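You operate a simulated robot arm through the tools that you are given. There is no shell and no other tool. Be economical: measure what you need, move in short steps, check, and stop when the job is done.

You run a simulated robot arm. Do the job below in one go: nothing can be reset, and whatever is moved stays where it is left.

Task
Scrub the scale off both basins and nest them in the third.
Fine: rub the scale patch off with the pink cloth and put it back; the third is the clean one in the middle. What is to be rubbed or washed off counts as gone when no trace of it is left.

Only the result counts: the job must be done as asked and must still hold three seconds after the hand-in. Knocking over, shifting, dropping, spilling or breaking anything else fails it. Flat cloth is picked up by pressing the open fingertips on it (5 to 10 N) and closing them slowly along it; thin cloth reads only 2 to 8 mm in the jaws.

Robot
A 7-joint arm with a two-finger parallel gripper, fixed in place. Base frame: the origin is at the foot of the arm, x ahead of it, y to its left, z up; the work surface is at about z = 847. Lengths are in mm, angles in degrees, forces in N, time in s.
With the tool pointing down near the work surface it reaches from about 480 to 920 mm from the base axis. Its first joint turns from -115.0 to 115.0 degrees. Payload 3.91 kg.
The tool frame sits at the grasp point between the pads (the TCP): z along the fingers, y along the line on which they close. The tips reach 30 mm beyond it. The gripper opens to 110 mm. The fingers are 20 mm wide and 10 mm thick; the gripper's body (48 by 112 mm) begins 55 mm behind the TCP.
Orientation is told as [roll, pitch, yaw] about the base's x, y, z axes, in that order, counted from this pose: with the fingers straight down and closing along the base's y, the tool's x points along the base's -x, its y along +y and its z along -z.

Tools
- The arm moves only by the tool move_arm. Its argument "increments" is a list that holds one entry, the list of rows, each a list of 7 numbers: the turn, a rotation vector about the tool's x, y, z in units of 6 degrees (1.0 is 6 degrees), then the shift along the tool's x, y, z in units of 50 mm (1.0 is 50 mm), then the gripper command, from -1 (fully open) to 1 (shut), values between in proportion. In form: [[[ax, ay, az, x, y, z, hand], ...]]. A call has 1 to 10 rows; each row shifts and turns the commanded pose from where the row before left it, along the tool's axes as they then stand. A call with a number of a shift or a turn outside -1 to 1 is refused whole. Rows are played at 5 a second. More than 50 mm and 8.6 degrees between two rows, or a gripper value outside its range, and nothing of the call is played. Where a pose cannot be reached the arm comes as near as it can. A force on the tool above 40 N (or 10 N above the force at the start of the call, whichever is more), or a blocked arm, ends the call early, and 0.2 s more pass. The fingers move at their own pace (about 153 mm/s each) and stop on an object; they squeeze with about 27 N. The grip force told is the motor's: it shows also when the fingers shut on nothing. Time passes only in rows, and 0.2 s behind the last, so rows that do not move let the fingers close. It gives the time, the measured TCP pose, the force on the tool (base axes), the opening and the grip force at its end, in the units of the frame above (readings bear some noise), with the torque about the TCP (base axes, N m) and any sound that the robot's microphone picked up, and new pictures: "pictures" is both (left out), scene, wrist or none.
- Cameras (640 x 400 px; columns grow to the right, rows downward): "scene" is fixed at [398.9, 498.4, 1435]; the picture's right is [-0.90, -0.43, 0.00], its down [-0.27, 0.58, -0.77] and it looks along [0.33, -0.70, -0.64] (base axes); focal length 348 px, centre (320, 200). "wrist" rides on the gripper at [72, 17, -103] in the tool frame; the picture's right is [-0.23, 0.97, 0.00], its down [-0.76, -0.18, -0.62] and it looks along [-0.61, -0.14, 0.78] (tool axes); focal length 222 px, centre (320, 200). There is no depth. A picture from a camera that has moved, and an enlarged one, comes with that camera's place and axes in the base frame and with its lens.
- slide_trunk(by): slides the trunk up (or, below 0, down) by that many mm; the arm rides with it, the base frame stays. It gives what a move gives, with no picture.
- zoom(camera, box): a new picture of the part [left, top, right, bottom] of that camera's present view, enlarged. No time passes.
- hand_in(): hands the job in; it is judged then, once.

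Go step by step. Nothing tells you positions but the pictures and the camera data: compare them with the known pose of the tool, close in by small moves and look again before you grip or let go. The budget is 120 turns and 200 pictures, counting those below and the enlarged ones. Unless the task says otherwise, let go and move clear before handing in, and close with one line.

The tools are called by a JSON object that holds its "op" and its "data". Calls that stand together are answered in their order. move_arm: Moves the arm, as the interface text tells. Its arguments: {"type":"object","properties":{"increments":{"type":"array","items":{"type":"array","items":{"type":"array","items":{"type":"number"}}}},"pictures":{"type":"string","enum":["both","scene","wrist","none"]}},"required":["increments"]} The other tools are called the same way: slide_trunk (by) slides the trunk up or down; zoom (camera, box) takes an enlarged picture of a part of a camera's view; hand_in () hands the job in.

At the start:

```text
time: 0.0
eef_pos: [618.8, -247.6, 1077.8]
tcp_rot: [0.0, -0.1, 0.0]
wrist_force: [-0.3, -0.7, 0.4]
ft_torque: [0.02, 0.03, 0.0]
opening: 109.9
finger_force: 0.0
trunk travel left (down, up): [-750.0, 240.0]
```

scene: 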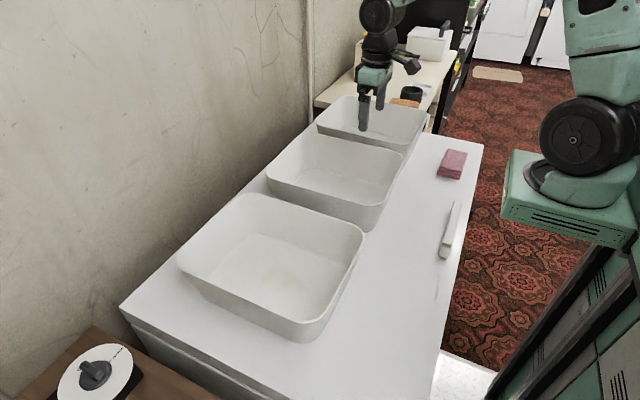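
wrist: 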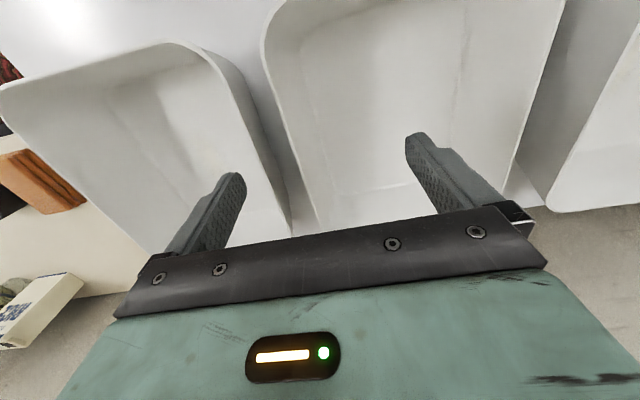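

I see three white basins in a row along y, a pink folded cloth and a white stick-like object near the edge. I'll enlarge the views to find the patches and positions.

{"op": "zoom", "data": {"camera": "scene", "box": [170, 180, 380, 350]}}

{"op": "zoom", "data": {"camera": "scene", "box": [260, 80, 480, 230]}}

{"op": "zoom", "data": {"camera": "scene", "box": [400, 130, 500, 270]}}

```text
2.35 times, centred on (275, 265) of scene
camera zoom: at [398.9, 498.4, 1435.0], right [-0.9, -0.43, 0.0], down [-0.27, 0.58, -0.77], along [0.33, -0.7, -0.64], focal length 818 px, centre (426, 47)
```

zoom: 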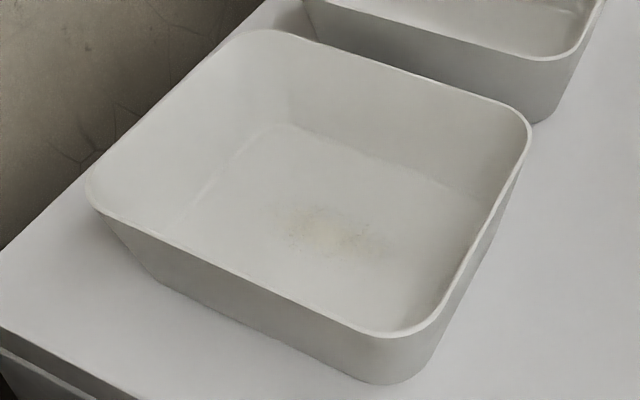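

```text
2.67 times, centred on (370, 155) of scene
camera zoom: at [398.9, 498.4, 1435.0], right [-0.9, -0.43, 0.0], down [-0.27, 0.58, -0.77], along [0.33, -0.7, -0.64], focal length 928 px, centre (187, 320)
```

zoom: 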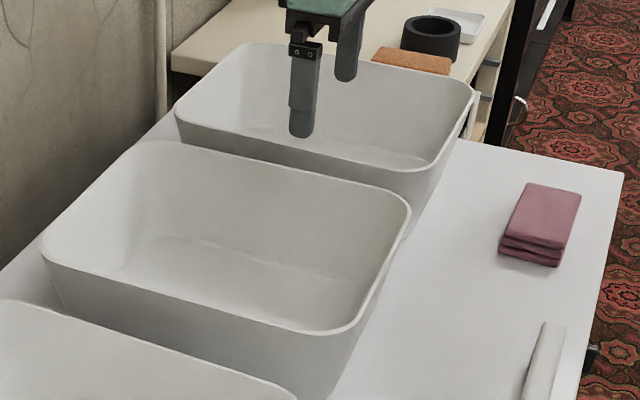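

```text
2.86 times, centred on (450, 200) of scene
camera zoom: at [398.9, 498.4, 1435.0], right [-0.9, -0.43, 0.0], down [-0.27, 0.58, -0.77], along [0.33, -0.7, -0.64], focal length 994 px, centre (-51, 200)
```

zoom: 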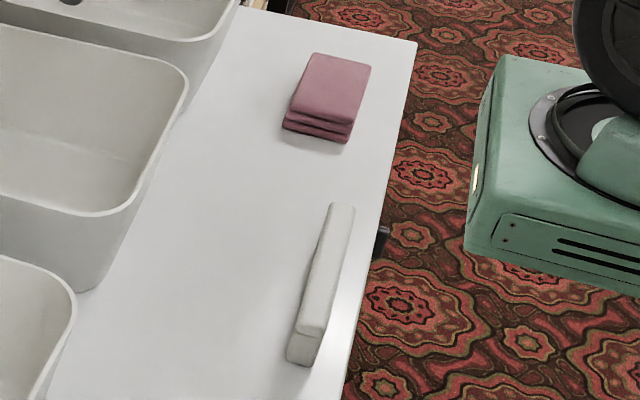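

The cloth lies folded at about (414, -451), 60 mm wide in x and 118 mm long in y. I'm moving above it and turning the tool so the fingers close along x.

{"op": "move_arm", "data": {"increments": [[[0, 0, 0, 0.683, -0.68, 0, -1], [0, 0, 0, 0.683, -0.68, 0, -1], [0, 0, 0, 0.683, -0.68, 0, -1], [0, 0, 0, 0.683, -0.68, 0, -1], [0, 0, 0, 0.683, -0.68, 0, -1], [0, 0, 0, 0.683, -0.68, 0, -1], [0, 0, 1, 0, 0, 0, -1], [0, 0, 1, 0, 0, 0, -1], [0, 0, 1, 0, 0, 0, -1], [0, 0, 1, 0, 0, 0, -1]]], "pictures": "none"}}

{"op": "move_arm", "data": {"increments": [[[0, 0, 1, 0, 0, 0, -1], [0, 0, 1, 0, 0, 0, -1], [0, 0, 1, 0, 0, 0, -1], [0, 0, 1, 0, 0, 0, -1], [0, 0, 1, 0, 0, 0, -1], [0, 0, 1, 0, 0, 0, -1], [0, 0, 1, 0, 0, 0, -1], [0, 0, 1, 0, 0, 0, -1], [0, 0, 1, 0, 0, 0, -1], [0, 0, 1, 0, 0, 0, -1]]], "pictures": "none"}}

{"op": "move_arm", "data": {"increments": [[[0, 0, 1, 0, 0, 0, -1], [0, 0, 0, 0, 0, 0, -1]]], "pictures": "both"}}

```text
time: 2.2
eef_pos: [413.8, -451.6, 1077.8]
tcp_rot: [-0.1, 0.0, -24.1]
wrist_force: [-0.8, 0.2, -0.6]
ft_torque: [0.01, 0.04, 0.02]
opening: 110.1
finger_force: 0.1
trunk travel left (down, up): [-750.0, 240.0]
```

```text
time: 4.4
eef_pos: [412.5, -453.1, 1078.8]
tcp_rot: [0.1, 0.1, -84.1]
wrist_force: [-1.0, 0.8, -0.3]
ft_torque: [0.0, -0.01, 0.01]
opening: 110.2
finger_force: 0.1
trunk travel left (down, up): [-750.0, 240.0]
```

```text
time: 5.0
eef_pos: [412.4, -451.6, 1079.2]
tcp_rot: [0.0, 0.0, -90.1]
wrist_force: [0.0, 0.0, -0.4]
ft_torque: [-0.02, 0.03, 0.01]
opening: 110.1
finger_force: 0.0
trunk travel left (down, up): [-750.0, 240.0]
camera wrist: at [429.4, -380.2, 1182.1], right [0.97, -0.23, 0.0], down [-0.18, -0.76, 0.62], along [-0.14, -0.61, -0.78], focal length 222 px, centre (320, 200)
```

scene: 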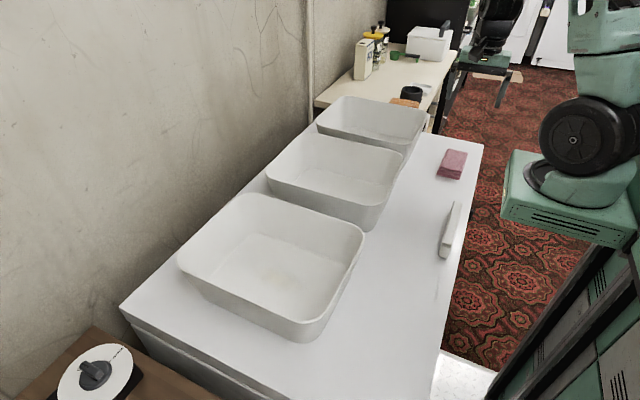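
wrist: 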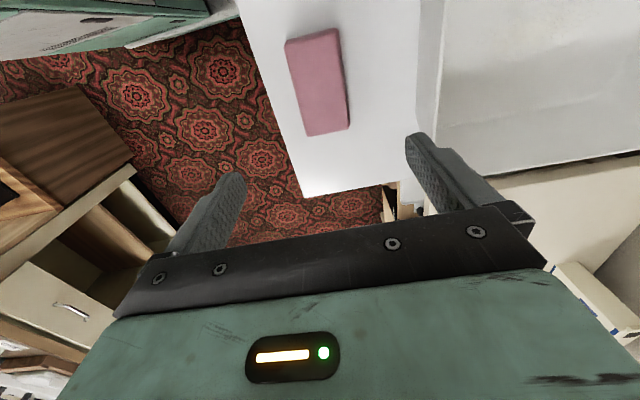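

The wrist view puts the cloth at about (416, -443), with its long side along y. I'm descending with the jaws open to straddle it and will look before gripping.

{"op": "move_arm", "data": {"increments": [[[0, 0, 0, 0.16, 0.09, 0.8, -1], [0, 0, 0, 0, 0, 0.8, -1], [0, 0, 0, 0, 0, 0.8, -1], [0, 0, 0, 0, 0, 0.6, -1]]], "pictures": "both"}}

```text
time: 6.0
eef_pos: [418.6, -441.4, 929.9]
tcp_rot: [0.0, -0.1, -89.9]
wrist_force: [-0.5, -0.1, -0.4]
ft_torque: [-0.02, -0.01, 0.03]
opening: 110.0
finger_force: 0.1
trunk travel left (down, up): [-750.0, 240.0]
camera wrist: at [435.4, -369.3, 1033.7], right [0.97, -0.23, 0.0], down [-0.18, -0.76, 0.62], along [-0.14, -0.61, -0.78], focal length 222 px, centre (320, 200)
```

scene: 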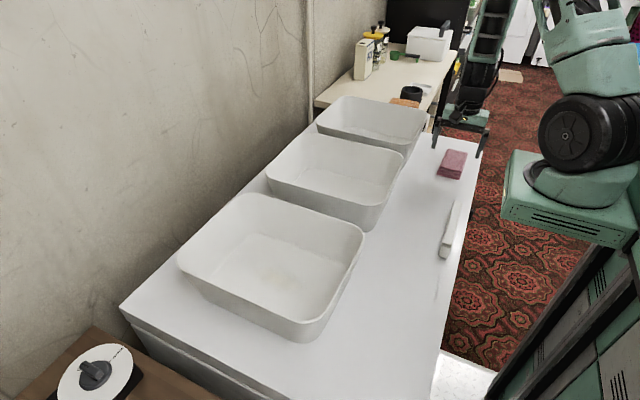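
wrist: 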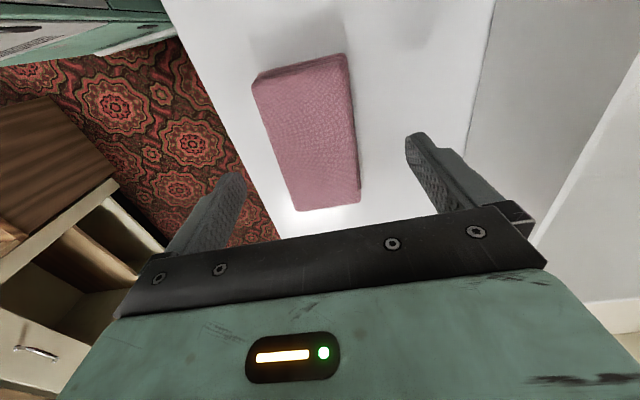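

Cloth centre agrees at (415, -440). Now I lower until the tips are about 12 mm above the table and close.

{"op": "move_arm", "data": {"increments": [[[0, 0, 0, 0, -0.06, 0.5, -1], [0, 0, 0, 0, 0, 0.32, -1], [0, 0, 0, 0, 0, 0, -0.2], [0, 0, 0, 0, 0, 0, 0.2], [0, 0, 0, 0, 0, 0, 1], [0, 0, 0, 0, 0, 0, 1], [0, 0, 0, 0, 0, 0, 1]]], "pictures": "both"}}

```text
time: 7.6
eef_pos: [414.9, -441.8, 889.5]
tcp_rot: [0.0, 0.0, -90.0]
wrist_force: [1.2, -0.6, 1.6]
ft_torque: [-0.05, -0.04, 0.01]
opening: 65.1
finger_force: 26.9
trunk travel left (down, up): [-750.0, 240.0]
camera wrist: at [431.3, -369.6, 993.1], right [0.97, -0.23, 0.0], down [-0.18, -0.76, 0.62], along [-0.14, -0.61, -0.78], focal length 222 px, centre (320, 200)
```

scene: 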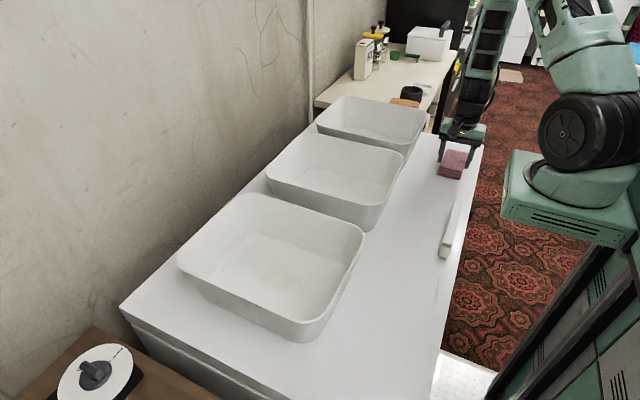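
wrist: 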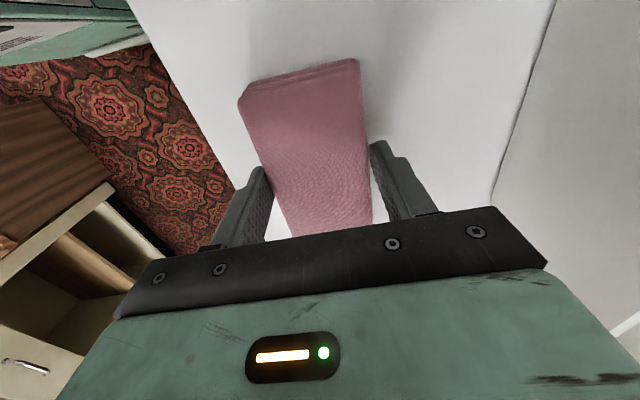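

Cloth gripped (65 mm). I'm lifting it to carry height and moving over the far basin to look inside.

{"op": "move_arm", "data": {"increments": [[[0, 0, 0, 0, 0, -0.8, 1], [0, 0, 0, 0, 0, -1, 1], [0, 0, 0, 0, 0, -1, 1], [0, 0, 0, 0, 0, -1, 1], [0, 0, 0, 0.4, 0.85, 0, 1], [0, 0, 0, 0.4, 0.85, 0, 1], [0, 0, 0, 0.4, 0.85, 0, 1], [0, 0, 0, 0.4, 0.85, 0, 1], [0, 0, 0, 0.4, 0.85, 0, 1], [0, 0, 0, 0, 0, 0, 1]]], "pictures": "both"}}

```text
time: 9.8
eef_pos: [628.5, -343.2, 1078.5]
tcp_rot: [-0.1, 0.1, -90.0]
wrist_force: [-0.4, -0.2, 0.4]
ft_torque: [-0.01, 0.02, -0.01]
opening: 65.2
finger_force: 27.0
trunk travel left (down, up): [-750.0, 240.0]
camera wrist: at [645.1, -271.3, 1183.1], right [0.97, -0.23, 0.0], down [-0.18, -0.76, 0.62], along [-0.14, -0.61, -0.78], focal length 222 px, centre (320, 200)
```

scene: 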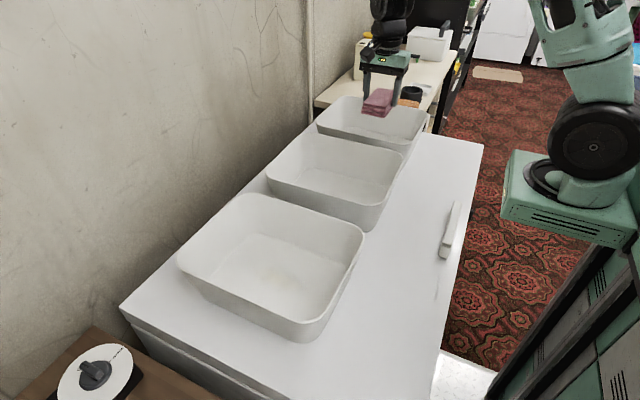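
wrist: 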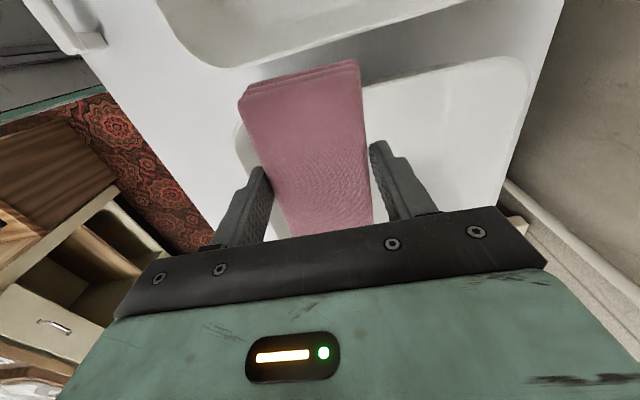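

The cloth hides the basin floor, so I'm backing off to a spot where the basin shows beside it.

{"op": "move_arm", "data": {"increments": [[[0, 0, 0, 0.6, -0.6, -0.4, 1], [0, 0, 0, 0.6, -0.6, -0.4, 1], [0, 0, 0, 0.6, -0.6, -0.4, 1], [0, 0, 0, 0.6, -0.6, -0.4, 1], [0, 0, 0, 0.4, -0.4, -0.4, 1], [0, 0, 0, 0, 0, 0, 1]]], "pictures": "wrist"}}

{"op": "zoom", "data": {"camera": "scene", "box": [300, 85, 440, 170]}}

```text
time: 11.2
eef_pos: [486.5, -204.1, 1179.3]
tcp_rot: [-0.1, 0.1, -90.1]
wrist_force: [0.3, -0.4, -1.0]
ft_torque: [-0.01, -0.02, -0.02]
opening: 64.9
finger_force: 27.0
trunk travel left (down, up): [-750.0, 240.0]
camera wrist: at [503.2, -132.6, 1282.2], right [0.97, -0.23, 0.0], down [-0.18, -0.76, 0.62], along [-0.14, -0.61, -0.78], focal length 222 px, centre (320, 200)
```

wrist: 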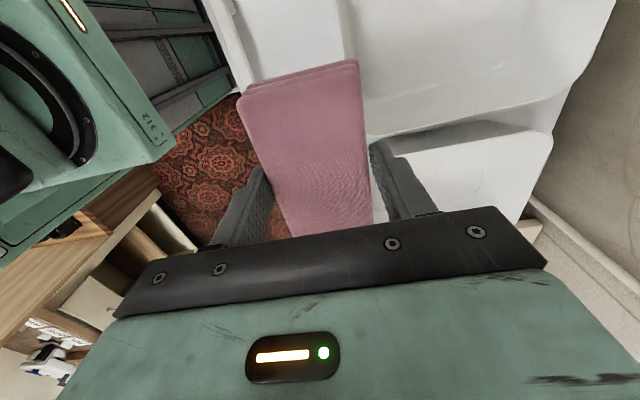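

```text
4.57 times, centred on (370, 128) of scene
camera zoom: at [398.9, 498.4, 1435.0], right [-0.9, -0.43, 0.0], down [-0.27, 0.58, -0.77], along [0.33, -0.7, -0.64], focal length 1590 px, centre (91, 531)
```

zoom: 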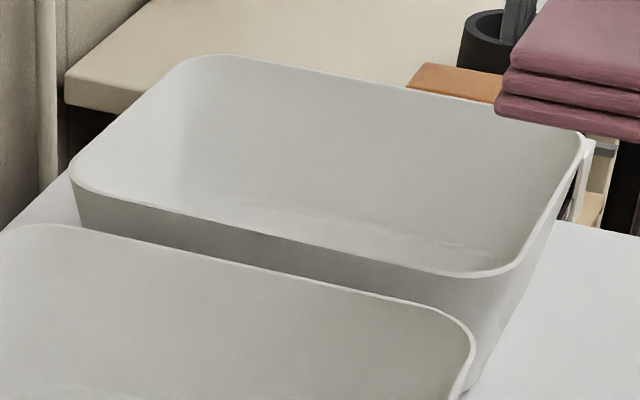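

The far basin's floor still isn't in view; shifting in -y brings it to the upper right of the wrist picture.

{"op": "move_arm", "data": {"increments": [[[0, 0, 0, -0.9, 0, 0, 1], [0, 0, 0, -0.9, 0, 0, 1], [0, 0, 0, -0.5, -0.2, 0, 1], [0, 0, 0, 0, 0, 0, 1]]], "pictures": "wrist"}}

{"op": "zoom", "data": {"camera": "wrist", "box": [360, 0, 620, 160]}}

```text
time: 12.2
eef_pos: [478.7, -320.9, 1178.8]
tcp_rot: [0.0, -0.1, -90.1]
wrist_force: [-0.5, -1.2, -0.2]
ft_torque: [0.0, 0.0, 0.02]
opening: 64.8
finger_force: 26.9
trunk travel left (down, up): [-750.0, 240.0]
camera wrist: at [494.9, -249.1, 1282.6], right [0.97, -0.23, 0.0], down [-0.18, -0.76, 0.62], along [-0.14, -0.61, -0.78], focal length 222 px, centre (320, 200)
```

wrist: 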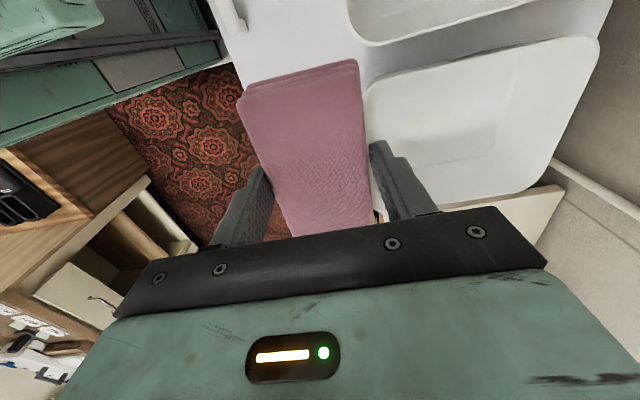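

```text
2.46 times, centred on (490, 80) of wrist
camera zoom: at [494.9, -249.1, 1282.6], right [0.97, -0.23, 0.0], down [-0.18, -0.76, 0.62], along [-0.14, -0.61, -0.78], focal length 547 px, centre (-98, 495)
```

zoom: 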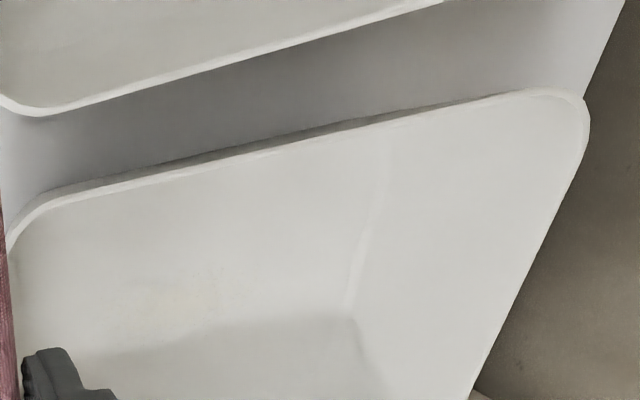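

The far basin spans about x 525–800, y -525 to -315, with a faint patch near (680, -445). Enlarging for its extent.

{"op": "zoom", "data": {"camera": "wrist", "box": [380, 70, 508, 150]}}

```text
5.00 times, centred on (444, 110) of wrist
camera zoom: at [494.9, -249.1, 1282.6], right [0.97, -0.23, 0.0], down [-0.18, -0.76, 0.62], along [-0.14, -0.61, -0.78], focal length 1111 px, centre (-300, 650)
```

zoom: 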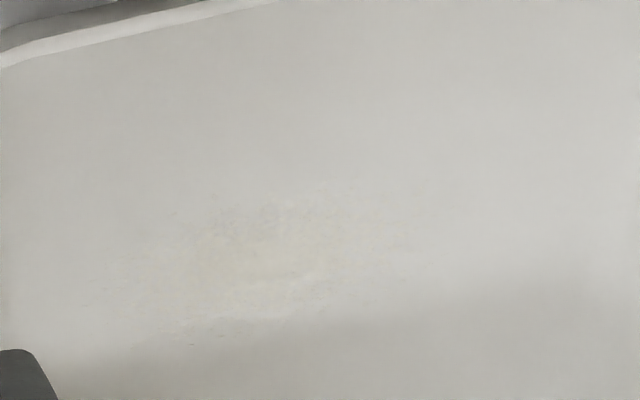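

The far patch covers about x 620–737, y -477 to -422. I'm moving over it and coming down inside the basin.

{"op": "move_arm", "data": {"increments": [[[0, 0, 0, -0.46, 0.79, -0.05, 1], [0, 0, 0, -0.46, 0.79, 0, 1], [0, 0, 0, -0.46, 0.79, 0, 1], [0, 0, 0, -0.46, 0.79, 0, 1], [0, 0, 0, -0.46, 0.79, 0, 1], [0, 0, 0, 0, 0, 0.9, 1], [0, 0, 0, 0, 0, 0.9, 1], [0, 0, 0, 0, 0, 0, 1]]], "pictures": "both"}}

```text
time: 14.0
eef_pos: [675.1, -432.7, 1088.7]
tcp_rot: [-0.1, 0.0, -90.0]
wrist_force: [-0.9, -0.6, -0.3]
ft_torque: [-0.02, 0.01, 0.02]
opening: 65.3
finger_force: 26.9
trunk travel left (down, up): [-750.0, 240.0]
camera wrist: at [692.3, -360.8, 1192.2], right [0.97, -0.23, 0.0], down [-0.18, -0.76, 0.62], along [-0.14, -0.61, -0.78], focal length 222 px, centre (320, 200)
```

scene: 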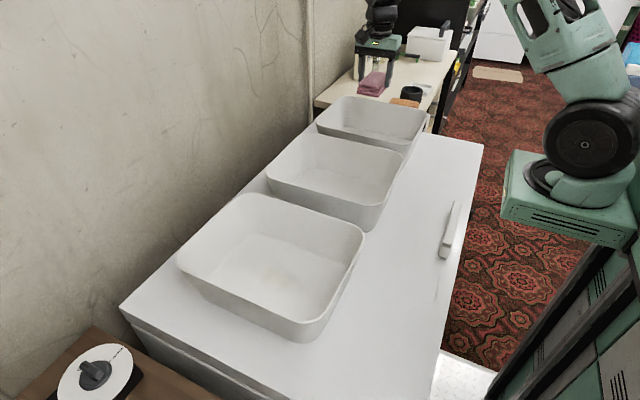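
wrist: 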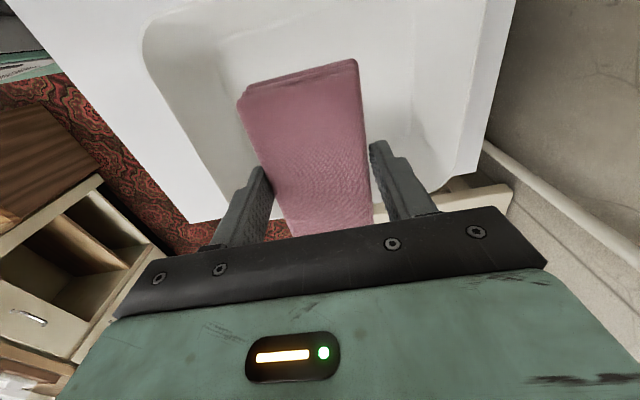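

The cloth is over the basin. Lowering to just above the floor and looking again.

{"op": "move_arm", "data": {"increments": [[[0, 0, 0, 0, 0, 0.9, 1], [0, 0, 0, 0, 0, 0.9, 1], [0, 0, 0, 0, 0, 0.8, 1], [0, 0, 0, 0, 0, 0.7, 1], [0, 0, 0, 0, 0, 0, 1]]], "pictures": "both"}}

```text
time: 15.2
eef_pos: [673.4, -434.1, 923.7]
tcp_rot: [0.0, -0.1, -90.0]
wrist_force: [0.6, -0.1, -0.5]
ft_torque: [0.03, 0.0, 0.0]
opening: 64.8
finger_force: 27.4
trunk travel left (down, up): [-750.0, 240.0]
camera wrist: at [690.9, -362.4, 1026.9], right [0.97, -0.23, 0.0], down [-0.18, -0.76, 0.62], along [-0.14, -0.61, -0.78], focal length 222 px, centre (320, 200)
```

scene: 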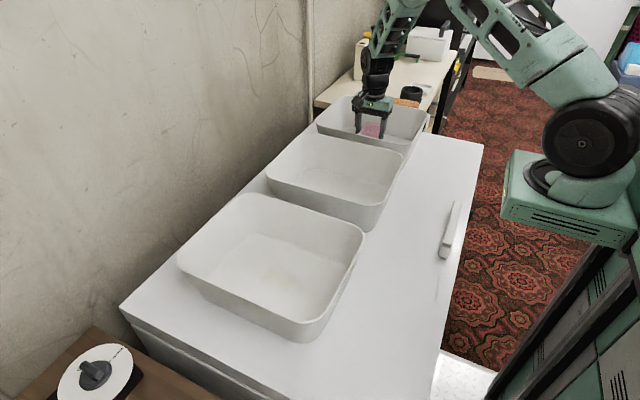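
wrist: 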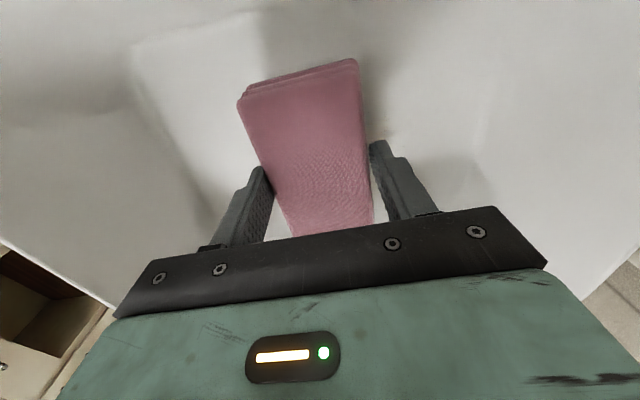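

Clear of the walls. Lowering in small steps until contact.

{"op": "move_arm", "data": {"increments": [[[0, 0, 0, 0, 0, 0.3, 1], [0, 0, 0, 0, 0, 0.1, 1], [0, 0, 0, 0, 0, 0.06, 1], [0, 0, 0, 0, 0, 0, 1]]], "pictures": "none"}}

```text
time: 16.2
eef_pos: [673.7, -436.4, 902.0]
tcp_rot: [0.0, -0.1, -90.0]
wrist_force: [0.1, 0.0, -0.3]
ft_torque: [-0.03, 0.0, -0.01]
opening: 65.1
finger_force: 27.4
trunk travel left (down, up): [-750.0, 240.0]
```

{"op": "move_arm", "data": {"increments": [[[0, 0, 0, 0, 0, 0.06, 1], [0, 0, 0, 0, 0, 0.04, 1], [0, 0, 0, 0, 0, 0, 1]]], "pictures": "none"}}

```text
time: 17.0
eef_pos: [675.3, -434.1, 896.4]
tcp_rot: [0.0, 0.0, -90.0]
wrist_force: [-0.1, -0.5, -0.2]
ft_torque: [-0.02, 0.02, -0.03]
opening: 65.1
finger_force: 26.7
trunk travel left (down, up): [-750.0, 240.0]
```

{"op": "move_arm", "data": {"increments": [[[0, 0, 0, 0, 0, 0.05, 1], [0, 0, 0, 0, 0, 0.0, 1], [0, 0, 0, 0, 0, 0, 1]]], "pictures": "none"}}

```text
time: 17.8
eef_pos: [675.3, -433.8, 893.9]
tcp_rot: [0.0, 0.0, -90.0]
wrist_force: [0.8, 0.7, 5.1]
ft_torque: [-0.04, 0.02, -0.01]
opening: 65.1
finger_force: 26.5
trunk travel left (down, up): [-750.0, 240.0]
```

Contact at about 5 N. Now rubbing back and forth in x with small y offsets.

{"op": "move_arm", "data": {"increments": [[[0, 0, 0, -0.1, 0.3, 0.02, 1], [0, 0, 0, 0, 0.4, 0, 1], [0, 0, 0, 0, -0.5, 0, 1], [0, 0, 0, 0, -0.5, 0, 1], [0, 0, 0, 0, -0.4, 0, 1], [0, 0, 0, 0.1, 0, 0, 1], [0, 0, 0, 0, 0.5, 0, 1], [0, 0, 0, 0, 0.5, 0, 1], [0, 0, 0, 0, 0.4, 0, 1], [0, 0, 0, 0, 0, 0, 1]]], "pictures": "none"}}

{"op": "move_arm", "data": {"increments": [[[0, 0, 0, -0.3, 0, 0, 1], [0, 0, 0, 0, -0.5, 0, 1], [0, 0, 0, 0, -0.5, 0, 1], [0, 0, 0, 0, -0.4, 0, 1], [0, 0, 0, 0.5, 0, 0, 1], [0, 0, 0, 0, 0.5, 0, 1], [0, 0, 0, 0, 0.5, 0, 1], [0, 0, 0, 0, 0.4, 0, 1], [0, 0, 0, 0, 0, 0, 1]]], "pictures": "both"}}

```text
time: 20.0
eef_pos: [708.2, -433.9, 893.5]
tcp_rot: [0.0, 0.0, -89.9]
wrist_force: [-6.0, 0.5, 11.5]
ft_torque: [0.05, 0.22, -0.01]
opening: 65.2
finger_force: 27.2
trunk travel left (down, up): [-750.0, 240.0]
```

```text
time: 22.0
eef_pos: [708.2, -424.8, 896.0]
tcp_rot: [0.0, 0.0, -89.9]
wrist_force: [0.5, 0.0, -0.7]
ft_torque: [0.0, -0.01, -0.03]
opening: 65.1
finger_force: 27.2
trunk travel left (down, up): [-750.0, 240.0]
camera wrist: at [724.7, -352.0, 999.7], right [0.97, -0.23, 0.0], down [-0.18, -0.76, 0.62], along [-0.14, -0.61, -0.78], focal length 222 px, centre (320, 200)
```

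scene: 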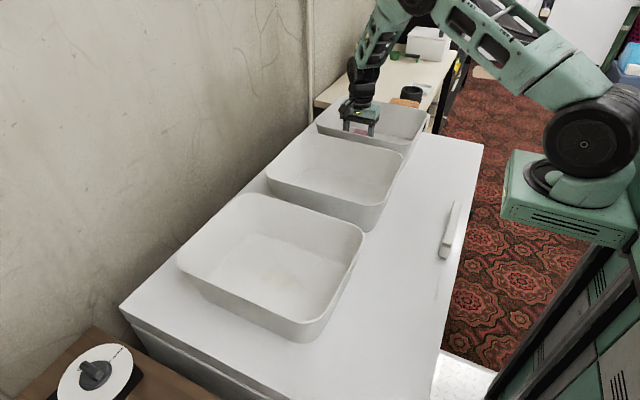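
wrist: 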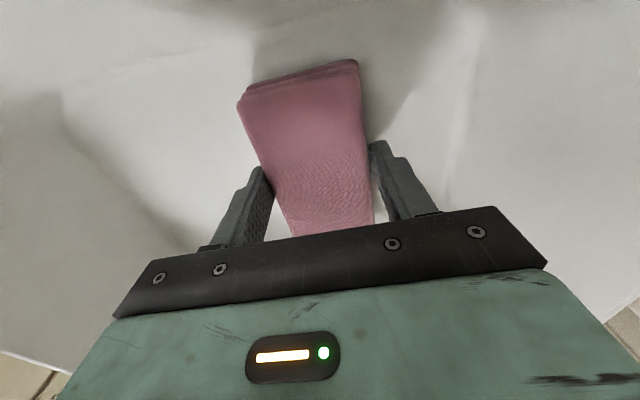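

The scene view of the near patch looks paler too; checking that and then rubbing once more with a bit more pressure.

{"op": "zoom", "data": {"camera": "scene", "box": [200, 220, 360, 320]}}

{"op": "move_arm", "data": {"increments": [[[0, 0, 0, -0.2, 0, 0.06, 1], [0, 0, 0, 0, -0.3, 0, 1], [0, 0, 0, 0, -0.5, 0, 1], [0, 0, 0, 0, -0.6, 0, 1], [0, 0, 0, -0.1, 0, 0, 1], [0, 0, 0, 0, 0.5, 0, 1], [0, 0, 0, 0, 0.5, 0, 1], [0, 0, 0, 0, 0.4, 0, 1]]], "pictures": "none"}}

```text
4.00 times, centred on (280, 270) of scene
camera zoom: at [398.9, 498.4, 1435.0], right [-0.9, -0.43, 0.0], down [-0.27, 0.58, -0.77], along [0.33, -0.7, -0.64], focal length 1391 px, centre (480, -80)
```

zoom: 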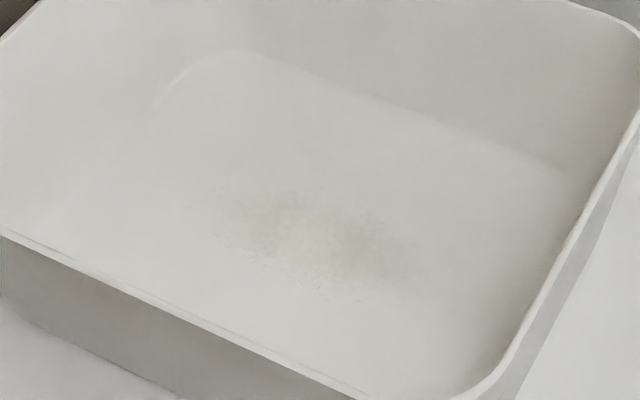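

```text
time: 23.8
eef_pos: [708.5, -441.2, 889.9]
tcp_rot: [0.2, -0.2, -90.0]
wrist_force: [-10.2, -2.3, 30.3]
ft_torque: [-0.13, 0.43, 0.09]
opening: 65.0
finger_force: 27.1
trunk travel left (down, up): [-750.0, 240.0]
```

Force rose to 30 N, so I ease off 2 mm, make one more pass, then lift and look.

{"op": "move_arm", "data": {"increments": [[[0, 0, 0, 0, 0, -0.04, 1], [0, 0, 0, 0, -0.5, 0, 1], [0, 0, 0, 0, -0.5, 0, 1], [0, 0, 0, 0, -0.4, 0, 1], [0, 0, 0, 0, 0.4, 0, 1]]], "pictures": "none"}}

{"op": "move_arm", "data": {"increments": [[[0, 0, 0, 0, 0, -1, 1], [0, 0, 0, 0, 0, -1, 1], [0, 0, 0, 0, 0, -1, 1], [0, 0, 0, 0, 0, -1, 1], [0, 0, 0, 0.5, -0.86, -0.9, 1], [0, 0, 0, 0.5, -0.86, 0, 1], [0, 0, 0, 0.5, -0.86, 0, 1], [0, 0, 0, 0.5, -0.86, 0, 1], [0, 0, 0, 0, 0, 0, 1]]], "pictures": "wrist"}}

```text
time: 25.0
eef_pos: [659.1, -439.5, 890.6]
tcp_rot: [-0.1, 0.2, -90.0]
wrist_force: [-4.6, 1.7, 9.8]
ft_torque: [-0.12, -0.18, -0.02]
opening: 65.0
finger_force: 26.6
trunk travel left (down, up): [-750.0, 240.0]
```

```text
refused: row 5 steps farther than a row can; nothing moved
```

{"op": "move_arm", "data": {"increments": [[[0, 0, 0, 0, 0, -1, 1], [0, 0, 0, 0, 0, -1, 1], [0, 0, 0, 0, 0, -1, 1], [0, 0, 0, 0, 0, -1, 1], [0, 0, 0, 0, 0, -0.9, 1], [0, 0, 0, 0.5, -0.86, 0, 1], [0, 0, 0, 0.5, -0.86, 0, 1], [0, 0, 0, 0.5, -0.86, 0, 1], [0, 0, 0, 0.5, -0.86, 0, 1], [0, 0, 0, 0, 0, 0, 1]]], "pictures": "wrist"}}

{"op": "zoom", "data": {"camera": "wrist", "box": [370, 40, 530, 140]}}

```text
time: 27.2
eef_pos: [487.3, -338.5, 1138.8]
tcp_rot: [0.0, 0.1, -90.0]
wrist_force: [0.5, 0.2, 0.9]
ft_torque: [-0.04, 0.04, 0.0]
opening: 64.7
finger_force: 26.9
trunk travel left (down, up): [-750.0, 240.0]
camera wrist: at [502.7, -265.7, 1243.0], right [0.97, -0.23, 0.0], down [-0.18, -0.76, 0.62], along [-0.14, -0.61, -0.78], focal length 222 px, centre (320, 200)
```

wrist: 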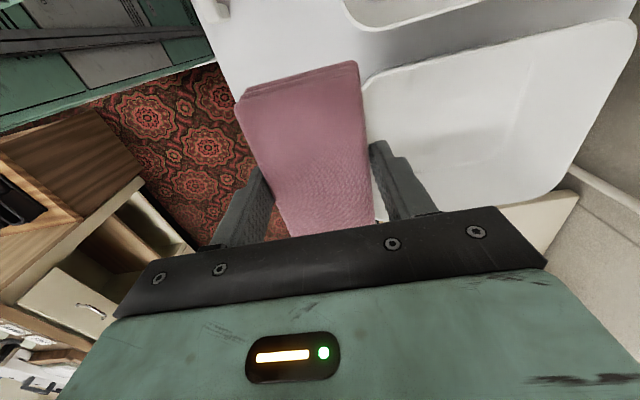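

```text
4.00 times, centred on (450, 90) of wrist
camera zoom: at [502.7, -265.7, 1243.0], right [0.97, -0.23, 0.0], down [-0.18, -0.76, 0.62], along [-0.14, -0.61, -0.78], focal length 888 px, centre (-200, 640)
```

zoom: 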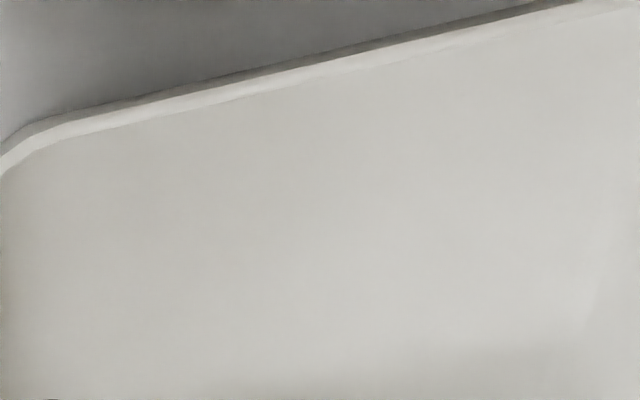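

{"op": "zoom", "data": {"camera": "wrist", "box": [374, 90, 518, 180]}}

```text
4.44 times, centred on (446, 135) of wrist
camera zoom: at [502.7, -265.7, 1243.0], right [0.97, -0.23, 0.0], down [-0.18, -0.76, 0.62], along [-0.14, -0.61, -0.78], focal length 987 px, centre (-240, 489)
```

zoom: 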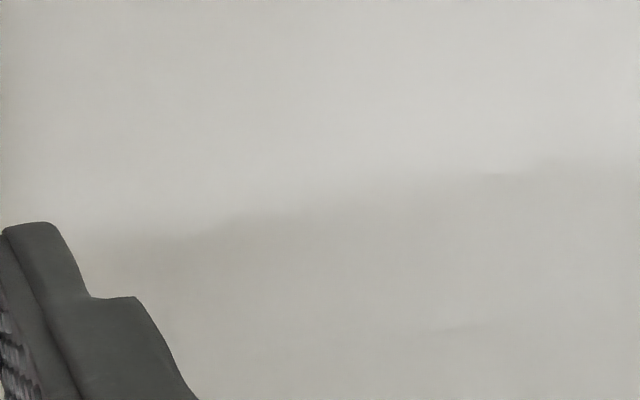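

The far patch looks gone. Now carrying the cloth over to the near basin, whose patch lies about x 610–725, y 100–160.

{"op": "move_arm", "data": {"increments": [[[0, 0, 0, 0.85, 0.333, 0, 1], [0, 0, 0, 0.85, 0.333, 0, 1], [0, 0, 0, 0.85, 0.333, 0, 1], [0, 0, 0, 0.85, 0.333, 0, 1], [0, 0, 0, 0.85, 0.333, 0, 1], [0, 0, 0, 0.85, 0.333, 0, 1], [0, 0, 0, 0.85, 0.333, 0, 1], [0, 0, 0, 0.85, 0.333, 0, 1], [0, 0, 0, 0.85, 0.333, 0, 1], [0, 0, 0, 0.85, 0.333, 0, 1]]], "pictures": "none"}}

{"op": "move_arm", "data": {"increments": [[[0, 0, 0, 0.8, 0.333, 0, 1], [0, 0, 0, 0, 0, 0.5, 1], [0, 0, 0, 0, 0, 0.5, 1], [0, 0, 0, 0, 0, 0, 1]]], "pictures": "both"}}

```text
time: 29.4
eef_pos: [657.0, 86.7, 1138.4]
tcp_rot: [-0.1, -0.1, -90.0]
wrist_force: [0.0, 0.3, -0.3]
ft_torque: [0.03, -0.01, 0.02]
opening: 65.1
finger_force: 27.3
trunk travel left (down, up): [-750.0, 240.0]
```

```text
time: 30.4
eef_pos: [672.4, 127.4, 1087.1]
tcp_rot: [-0.1, 0.0, -89.9]
wrist_force: [0.4, 0.0, 0.0]
ft_torque: [0.08, 0.0, 0.01]
opening: 65.1
finger_force: 27.3
trunk travel left (down, up): [-750.0, 240.0]
camera wrist: at [689.4, 200.1, 1191.1], right [0.97, -0.23, 0.0], down [-0.18, -0.76, 0.62], along [-0.14, -0.61, -0.78], focal length 222 px, centre (320, 200)
```

scene: 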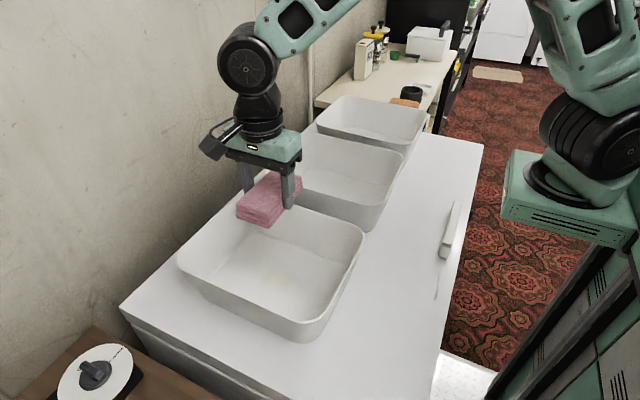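
wrist: 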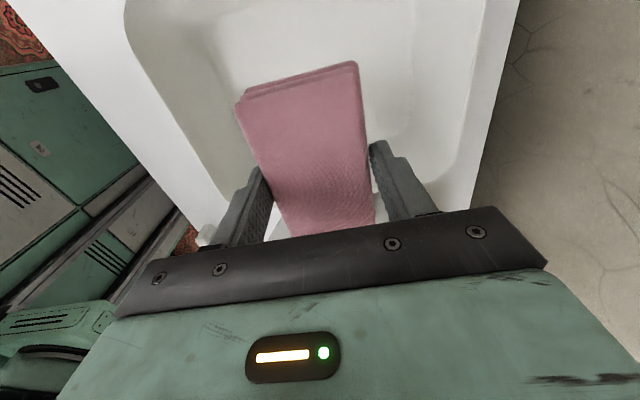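

Over the near basin. Lowering to just above its floor.

{"op": "move_arm", "data": {"increments": [[[0, 0, 0, 0, 0, 0.9, 1], [0, 0, 0, 0, 0, 0.9, 1], [0, 0, 0, 0, 0, 0.9, 1], [0, 0, 0, 0, 0, 0.9, 1], [0, 0, 0, 0, 0, 0.16, 1], [0, 0, 0, 0, 0, 0, 1]]], "pictures": "scene"}}

{"op": "move_arm", "data": {"increments": [[[0, 0, 0, 0, 0, 0.1, 1], [0, 0, 0, 0, 0, 0.03, 1], [0, 0, 0, 0, 0, 0, 1]]], "pictures": "none"}}

```text
time: 31.8
eef_pos: [671.7, 124.7, 899.8]
tcp_rot: [-0.1, 0.1, -90.0]
wrist_force: [0.3, -0.6, -0.8]
ft_torque: [-0.04, 0.0, 0.0]
opening: 65.3
finger_force: 26.9
trunk travel left (down, up): [-750.0, 240.0]
```

scene: 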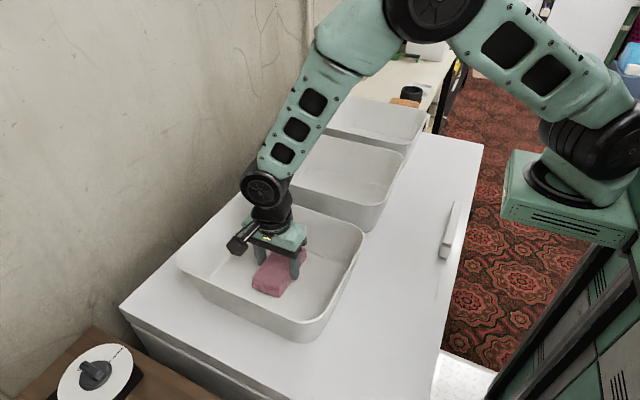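

```text
time: 32.6
eef_pos: [670.9, 125.3, 892.0]
tcp_rot: [-0.1, 0.0, -90.0]
wrist_force: [0.1, -0.6, -0.3]
ft_torque: [0.0, 0.0, 0.0]
opening: 65.1
finger_force: 26.9
trunk travel left (down, up): [-750.0, 240.0]
```

{"op": "move_arm", "data": {"increments": [[[0, 0, 0, 0, 0, 0.04, 1], [0, 0, 0, 0, 0, 0, 1]]], "pictures": "none"}}

```text
time: 33.2
eef_pos: [671.4, 126.2, 891.7]
tcp_rot: [0.0, 0.1, -90.0]
wrist_force: [-0.4, -0.6, -0.5]
ft_torque: [-0.05, 0.01, 0.0]
opening: 65.1
finger_force: 27.4
trunk travel left (down, up): [-750.0, 240.0]
```

{"op": "move_arm", "data": {"increments": [[[0, 0, 0, 0, 0, 0.04, 1], [0, 0, 0, 0, 0, 0, 1]]], "pictures": "none"}}

```text
time: 33.8
eef_pos: [670.9, 125.2, 891.0]
tcp_rot: [0.1, 0.1, -90.0]
wrist_force: [-2.7, -1.1, 17.3]
ft_torque: [-0.17, 0.26, -0.08]
opening: 65.2
finger_force: 27.3
trunk travel left (down, up): [-750.0, 240.0]
```

Contact at 17 N; easing 1 mm and rubbing across the patch.

{"op": "move_arm", "data": {"increments": [[[0, 0, 0, 0.1, 0.3, -0.02, 1], [0, 0, 0, 0, 0.45, 0, 1], [0, 0, 0, 0, -0.5, 0, 1], [0, 0, 0, 0, -0.5, 0, 1], [0, 0, 0, 0, -0.5, 0, 1], [0, 0, 0, -0.2, 0, 0, 1], [0, 0, 0, 0, 0.5, 0, 1], [0, 0, 0, 0, 0.5, 0, 1], [0, 0, 0, 0, 0.5, 0, 1]]], "pictures": "none"}}

{"op": "move_arm", "data": {"increments": [[[0, 0, 0, 0.4, 0, 0, 1], [0, 0, 0, 0, -0.5, 0, 1], [0, 0, 0, 0, -0.5, 0, 1], [0, 0, 0, 0, -0.5, 0, 1], [0, 0, 0, -0.15, 0, 0, 1], [0, 0, 0, 0, 0.5, 0, 1], [0, 0, 0, 0, 0.5, 0, 1], [0, 0, 0, 0, 0.5, 0, 1]]], "pictures": "none"}}

```text
time: 35.8
eef_pos: [707.7, 122.2, 890.6]
tcp_rot: [0.0, 0.0, -90.0]
wrist_force: [-4.1, -0.8, 9.7]
ft_torque: [0.12, 0.16, -0.02]
opening: 65.2
finger_force: 27.3
trunk travel left (down, up): [-750.0, 240.0]
```

```text
time: 37.6
eef_pos: [710.0, 133.1, 888.9]
tcp_rot: [0.1, 0.0, -90.1]
wrist_force: [-5.2, -0.5, 15.8]
ft_torque: [0.52, 0.41, 0.14]
opening: 65.1
finger_force: 26.7
trunk travel left (down, up): [-750.0, 240.0]
```

Two passes done. Lifting and moving aside to check both basins.

{"op": "move_arm", "data": {"increments": [[[0, 0, 0, 0, -0.5, 0, 1], [0, 0, 0, 0, -0.5, 0, 1], [0, 0, 0, 0, -0.5, 0, 1], [0, 0, 0, 0, 0.4, -0.9, 1], [0, 0, 0, 0, 0, -1, 1], [0, 0, 0, 0, 0, -1, 1], [0, 0, 0, 0, 0, -1, 1], [0, 0, 0, 0, 0, -1, 1], [0, 0, 0, -1, 0, 0, 1], [0, 0, 0, -1, 0, 0, 1]]], "pictures": "none"}}

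{"op": "move_arm", "data": {"increments": [[[0, 0, 0, -0.8, -0.6, 0, 1], [0, 0, 0, -0.8, -0.6, 0, 1], [0, 0, 0, -0.8, -0.6, 0, 1], [0, 0, 0, -0.8, -0.6, 0, 1], [0, 0, 0, 0, 0, 0, 1]]], "pictures": "scene"}}

{"op": "zoom", "data": {"camera": "scene", "box": [200, 220, 360, 320]}}

```text
time: 39.8
eef_pos: [651.9, 32.7, 1131.6]
tcp_rot: [0.0, 0.1, -89.9]
wrist_force: [0.1, 0.4, -0.9]
ft_torque: [-0.02, -0.05, 0.0]
opening: 65.1
finger_force: 27.1
trunk travel left (down, up): [-750.0, 240.0]
```

```text
time: 41.0
eef_pos: [533.0, -124.6, 1134.9]
tcp_rot: [0.0, 0.0, -90.1]
wrist_force: [-0.2, 0.2, -0.7]
ft_torque: [0.02, -0.01, 0.02]
opening: 65.3
finger_force: 26.9
trunk travel left (down, up): [-750.0, 240.0]
```

scene: 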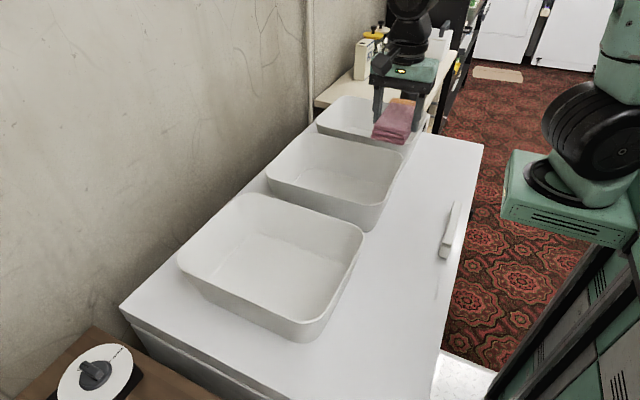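

```text
4.00 times, centred on (280, 270) of scene
camera zoom: at [398.9, 498.4, 1435.0], right [-0.9, -0.43, 0.0], down [-0.27, 0.58, -0.77], along [0.33, -0.7, -0.64], focal length 1391 px, centre (480, -80)
```

zoom: 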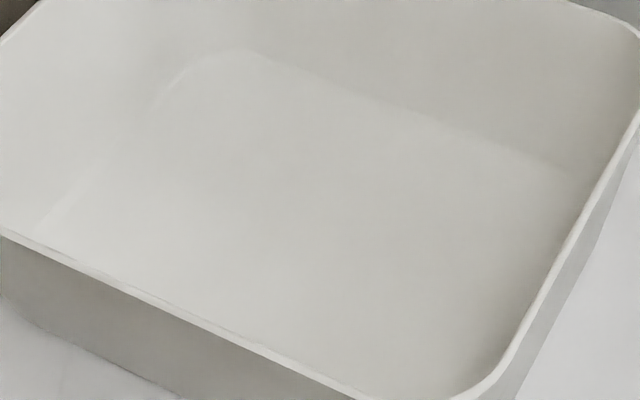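

Near basin is clean. One more look at the far basin on the way to the cloth's place.

{"op": "move_arm", "data": {"increments": [[[0, 0, 0, -0.9, -0.18, 0, 1], [0, 0, 0, -0.9, -0.18, 0, 1], [0, 0, 0, -0.9, -0.18, 0, 1], [0, 0, 0, -0.9, -0.18, 0, 1], [0, 0, 0, -0.9, -0.18, 0, 1], [0, 0, 0, -0.95, -0.18, 0, 1], [0, 0, 0, 0, 0, 0, 1]]], "pictures": "wrist"}}

{"op": "zoom", "data": {"camera": "wrist", "box": [376, 30, 536, 130]}}

```text
time: 42.6
eef_pos: [482.2, -401.1, 1132.5]
tcp_rot: [0.0, 0.1, -90.0]
wrist_force: [0.4, -0.1, 0.8]
ft_torque: [-0.01, 0.02, -0.01]
opening: 65.2
finger_force: 26.8
trunk travel left (down, up): [-750.0, 240.0]
camera wrist: at [498.0, -328.4, 1235.8], right [0.97, -0.23, 0.0], down [-0.18, -0.76, 0.62], along [-0.14, -0.61, -0.78], focal length 222 px, centre (320, 200)
```

wrist: 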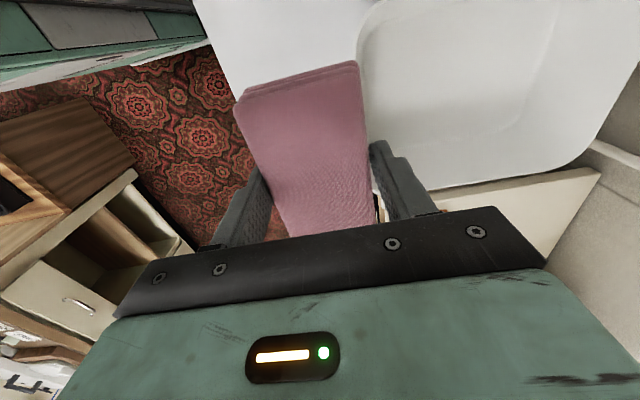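

```text
4.00 times, centred on (456, 80) of wrist
camera zoom: at [498.0, -328.4, 1235.8], right [0.97, -0.23, 0.0], down [-0.18, -0.76, 0.62], along [-0.14, -0.61, -0.78], focal length 888 px, centre (-224, 680)
```

zoom: 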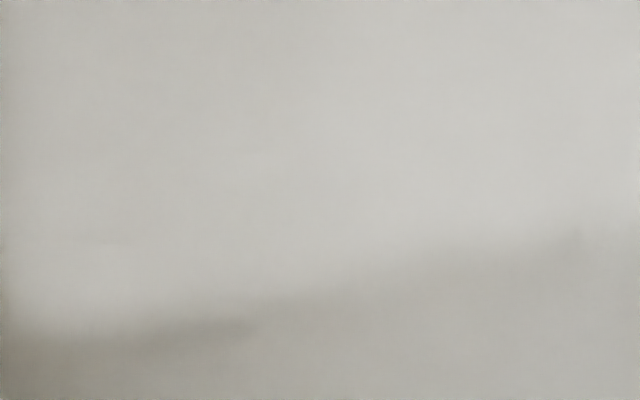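

Far basin is clean as well. Returning the cloth to (415, -442).

{"op": "move_arm", "data": {"increments": [[[0, 0, 0, -0.41, -0.67, 0, 1], [0, 0, 0, -0.4, -0.67, 0, 1], [0, 0, 0, 0, 0, 0.9, 1], [0, 0, 0, 0, 0, 0.9, 1], [0, 0, 0, 0, 0, 0.9, 1], [0, 0, 0, 0, 0, 0.9, 1], [0, 0, 0, 0, 0, 0.8, 1], [0, 0, 0, 0, 0, 0, 1]]], "pictures": "none"}}

{"op": "move_arm", "data": {"increments": [[[0, 0, 0, 0, 0, 0.1, 1], [0, 0, 0, 0, 0, 0.04, 1], [0, 0, 0, 0, 0, 0, 1]]], "pictures": "none"}}

```text
time: 44.4
eef_pos: [413.4, -439.3, 912.2]
tcp_rot: [0.1, 0.0, -90.0]
wrist_force: [-0.3, 0.8, -0.3]
ft_torque: [-0.02, 0.0, -0.01]
opening: 65.2
finger_force: 27.1
trunk travel left (down, up): [-750.0, 240.0]
```

```text
time: 45.2
eef_pos: [412.8, -439.8, 907.1]
tcp_rot: [0.1, 0.0, -90.0]
wrist_force: [-0.3, 0.1, -0.9]
ft_torque: [0.02, 0.05, -0.01]
opening: 65.2
finger_force: 26.6
trunk travel left (down, up): [-750.0, 240.0]
```

{"op": "move_arm", "data": {"increments": [[[0, 0, 0, 0, 0, 0.2, 1], [0, 0, 0, 0, 0, 0.08, 1], [0, 0, 0, 0, 0, 0, 1]]], "pictures": "none"}}

```text
time: 46.0
eef_pos: [413.5, -438.0, 893.8]
tcp_rot: [0.0, 0.0, -90.1]
wrist_force: [-0.4, -0.6, -0.1]
ft_torque: [-0.02, 0.03, -0.02]
opening: 65.2
finger_force: 27.4
trunk travel left (down, up): [-750.0, 240.0]
```

{"op": "move_arm", "data": {"increments": [[[0, 0, 0, -0.05, 0.02, 0.06, 1], [0, 0, 0, 0, 0, 0.04, 1], [0, 0, 0, 0, 0, 0, 1]]], "pictures": "none"}}

```text
time: 46.8
eef_pos: [413.4, -441.7, 888.6]
tcp_rot: [0.0, 0.0, -90.1]
wrist_force: [0.1, -0.1, -0.4]
ft_torque: [0.02, 0.05, 0.03]
opening: 65.0
finger_force: 27.2
trunk travel left (down, up): [-750.0, 240.0]
```

{"op": "move_arm", "data": {"increments": [[[0, 0, 0, 0, 0, 0.05, 1], [0, 0, 0, 0, 0, 0, 1]]], "pictures": "none"}}

```text
time: 47.4
eef_pos: [414.3, -441.2, 886.6]
tcp_rot: [0.0, 0.0, -90.0]
wrist_force: [-0.8, -0.1, -0.8]
ft_torque: [0.02, -0.01, 0.0]
opening: 65.3
finger_force: 26.7
trunk travel left (down, up): [-750.0, 240.0]
```

{"op": "move_arm", "data": {"increments": [[[0, 0, 0, 0, 0, 0.05, 1], [0, 0, 0, 0, 0, 0, 1]]], "pictures": "wrist"}}

```text
time: 48.0
eef_pos: [413.7, -441.2, 884.6]
tcp_rot: [0.0, 0.0, -90.0]
wrist_force: [-0.9, 0.6, 7.7]
ft_torque: [-0.03, -0.01, -0.03]
opening: 64.8
finger_force: 26.8
trunk travel left (down, up): [-750.0, 240.0]
camera wrist: at [430.6, -369.1, 987.6], right [0.97, -0.23, 0.0], down [-0.18, -0.76, 0.62], along [-0.14, -0.61, -0.78], focal length 222 px, centre (320, 200)
```

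wrist: 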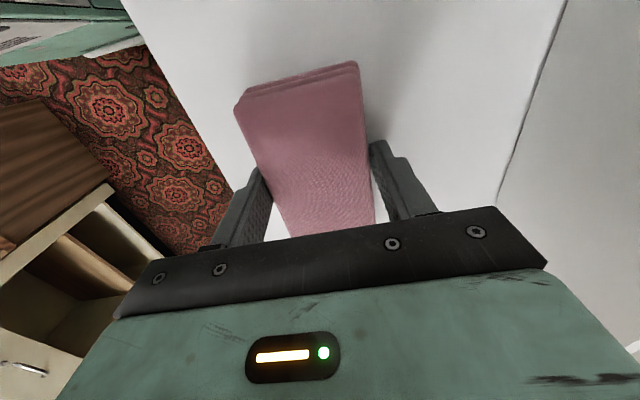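

Cloth is on the table (7.7 N). Releasing and lifting straight up.

{"op": "move_arm", "data": {"increments": [[[0, 0, 0, 0, 0, 0, 0.2], [0, 0, 0, 0, 0, 0, -0.5], [0, 0, 0, 0, 0, 0, -1], [0, 0, 0, 0, 0, 0, -1], [0, 0, 0, 0, 0, -0.6, -1], [0, 0, 0, 0, 0, -0.9, -1], [0, 0, 0, 0, 0, -0.9, -1], [0, 0, 0, 0, 0, -0.9, -1], [0, 0, 0, 0, 0, -0.9, -1]]], "pictures": "both"}}

```text
time: 50.0
eef_pos: [413.8, -441.6, 1093.1]
tcp_rot: [-0.1, 0.1, -90.2]
wrist_force: [1.1, 0.4, -0.2]
ft_torque: [0.0, 0.03, -0.01]
opening: 110.0
finger_force: 0.0
trunk travel left (down, up): [-750.0, 240.0]
camera wrist: at [431.9, -369.7, 1196.4], right [0.97, -0.23, 0.0], down [-0.18, -0.76, 0.62], along [-0.14, -0.61, -0.78], focal length 222 px, centre (320, 200)
```

scene: 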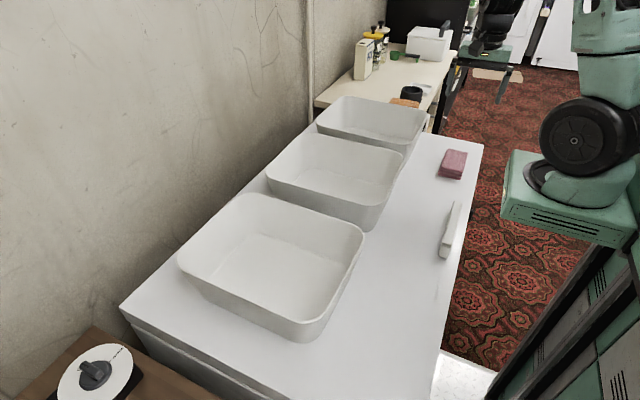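
wrist: 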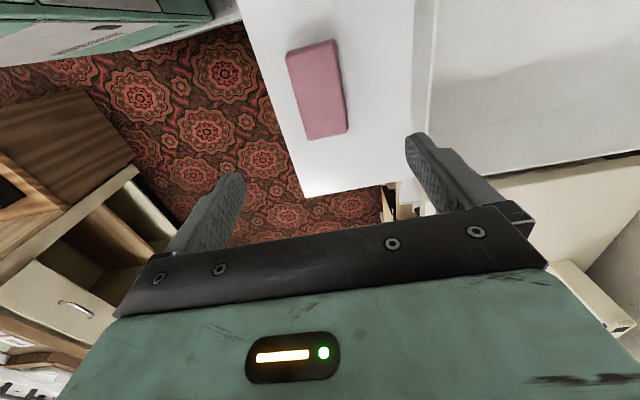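

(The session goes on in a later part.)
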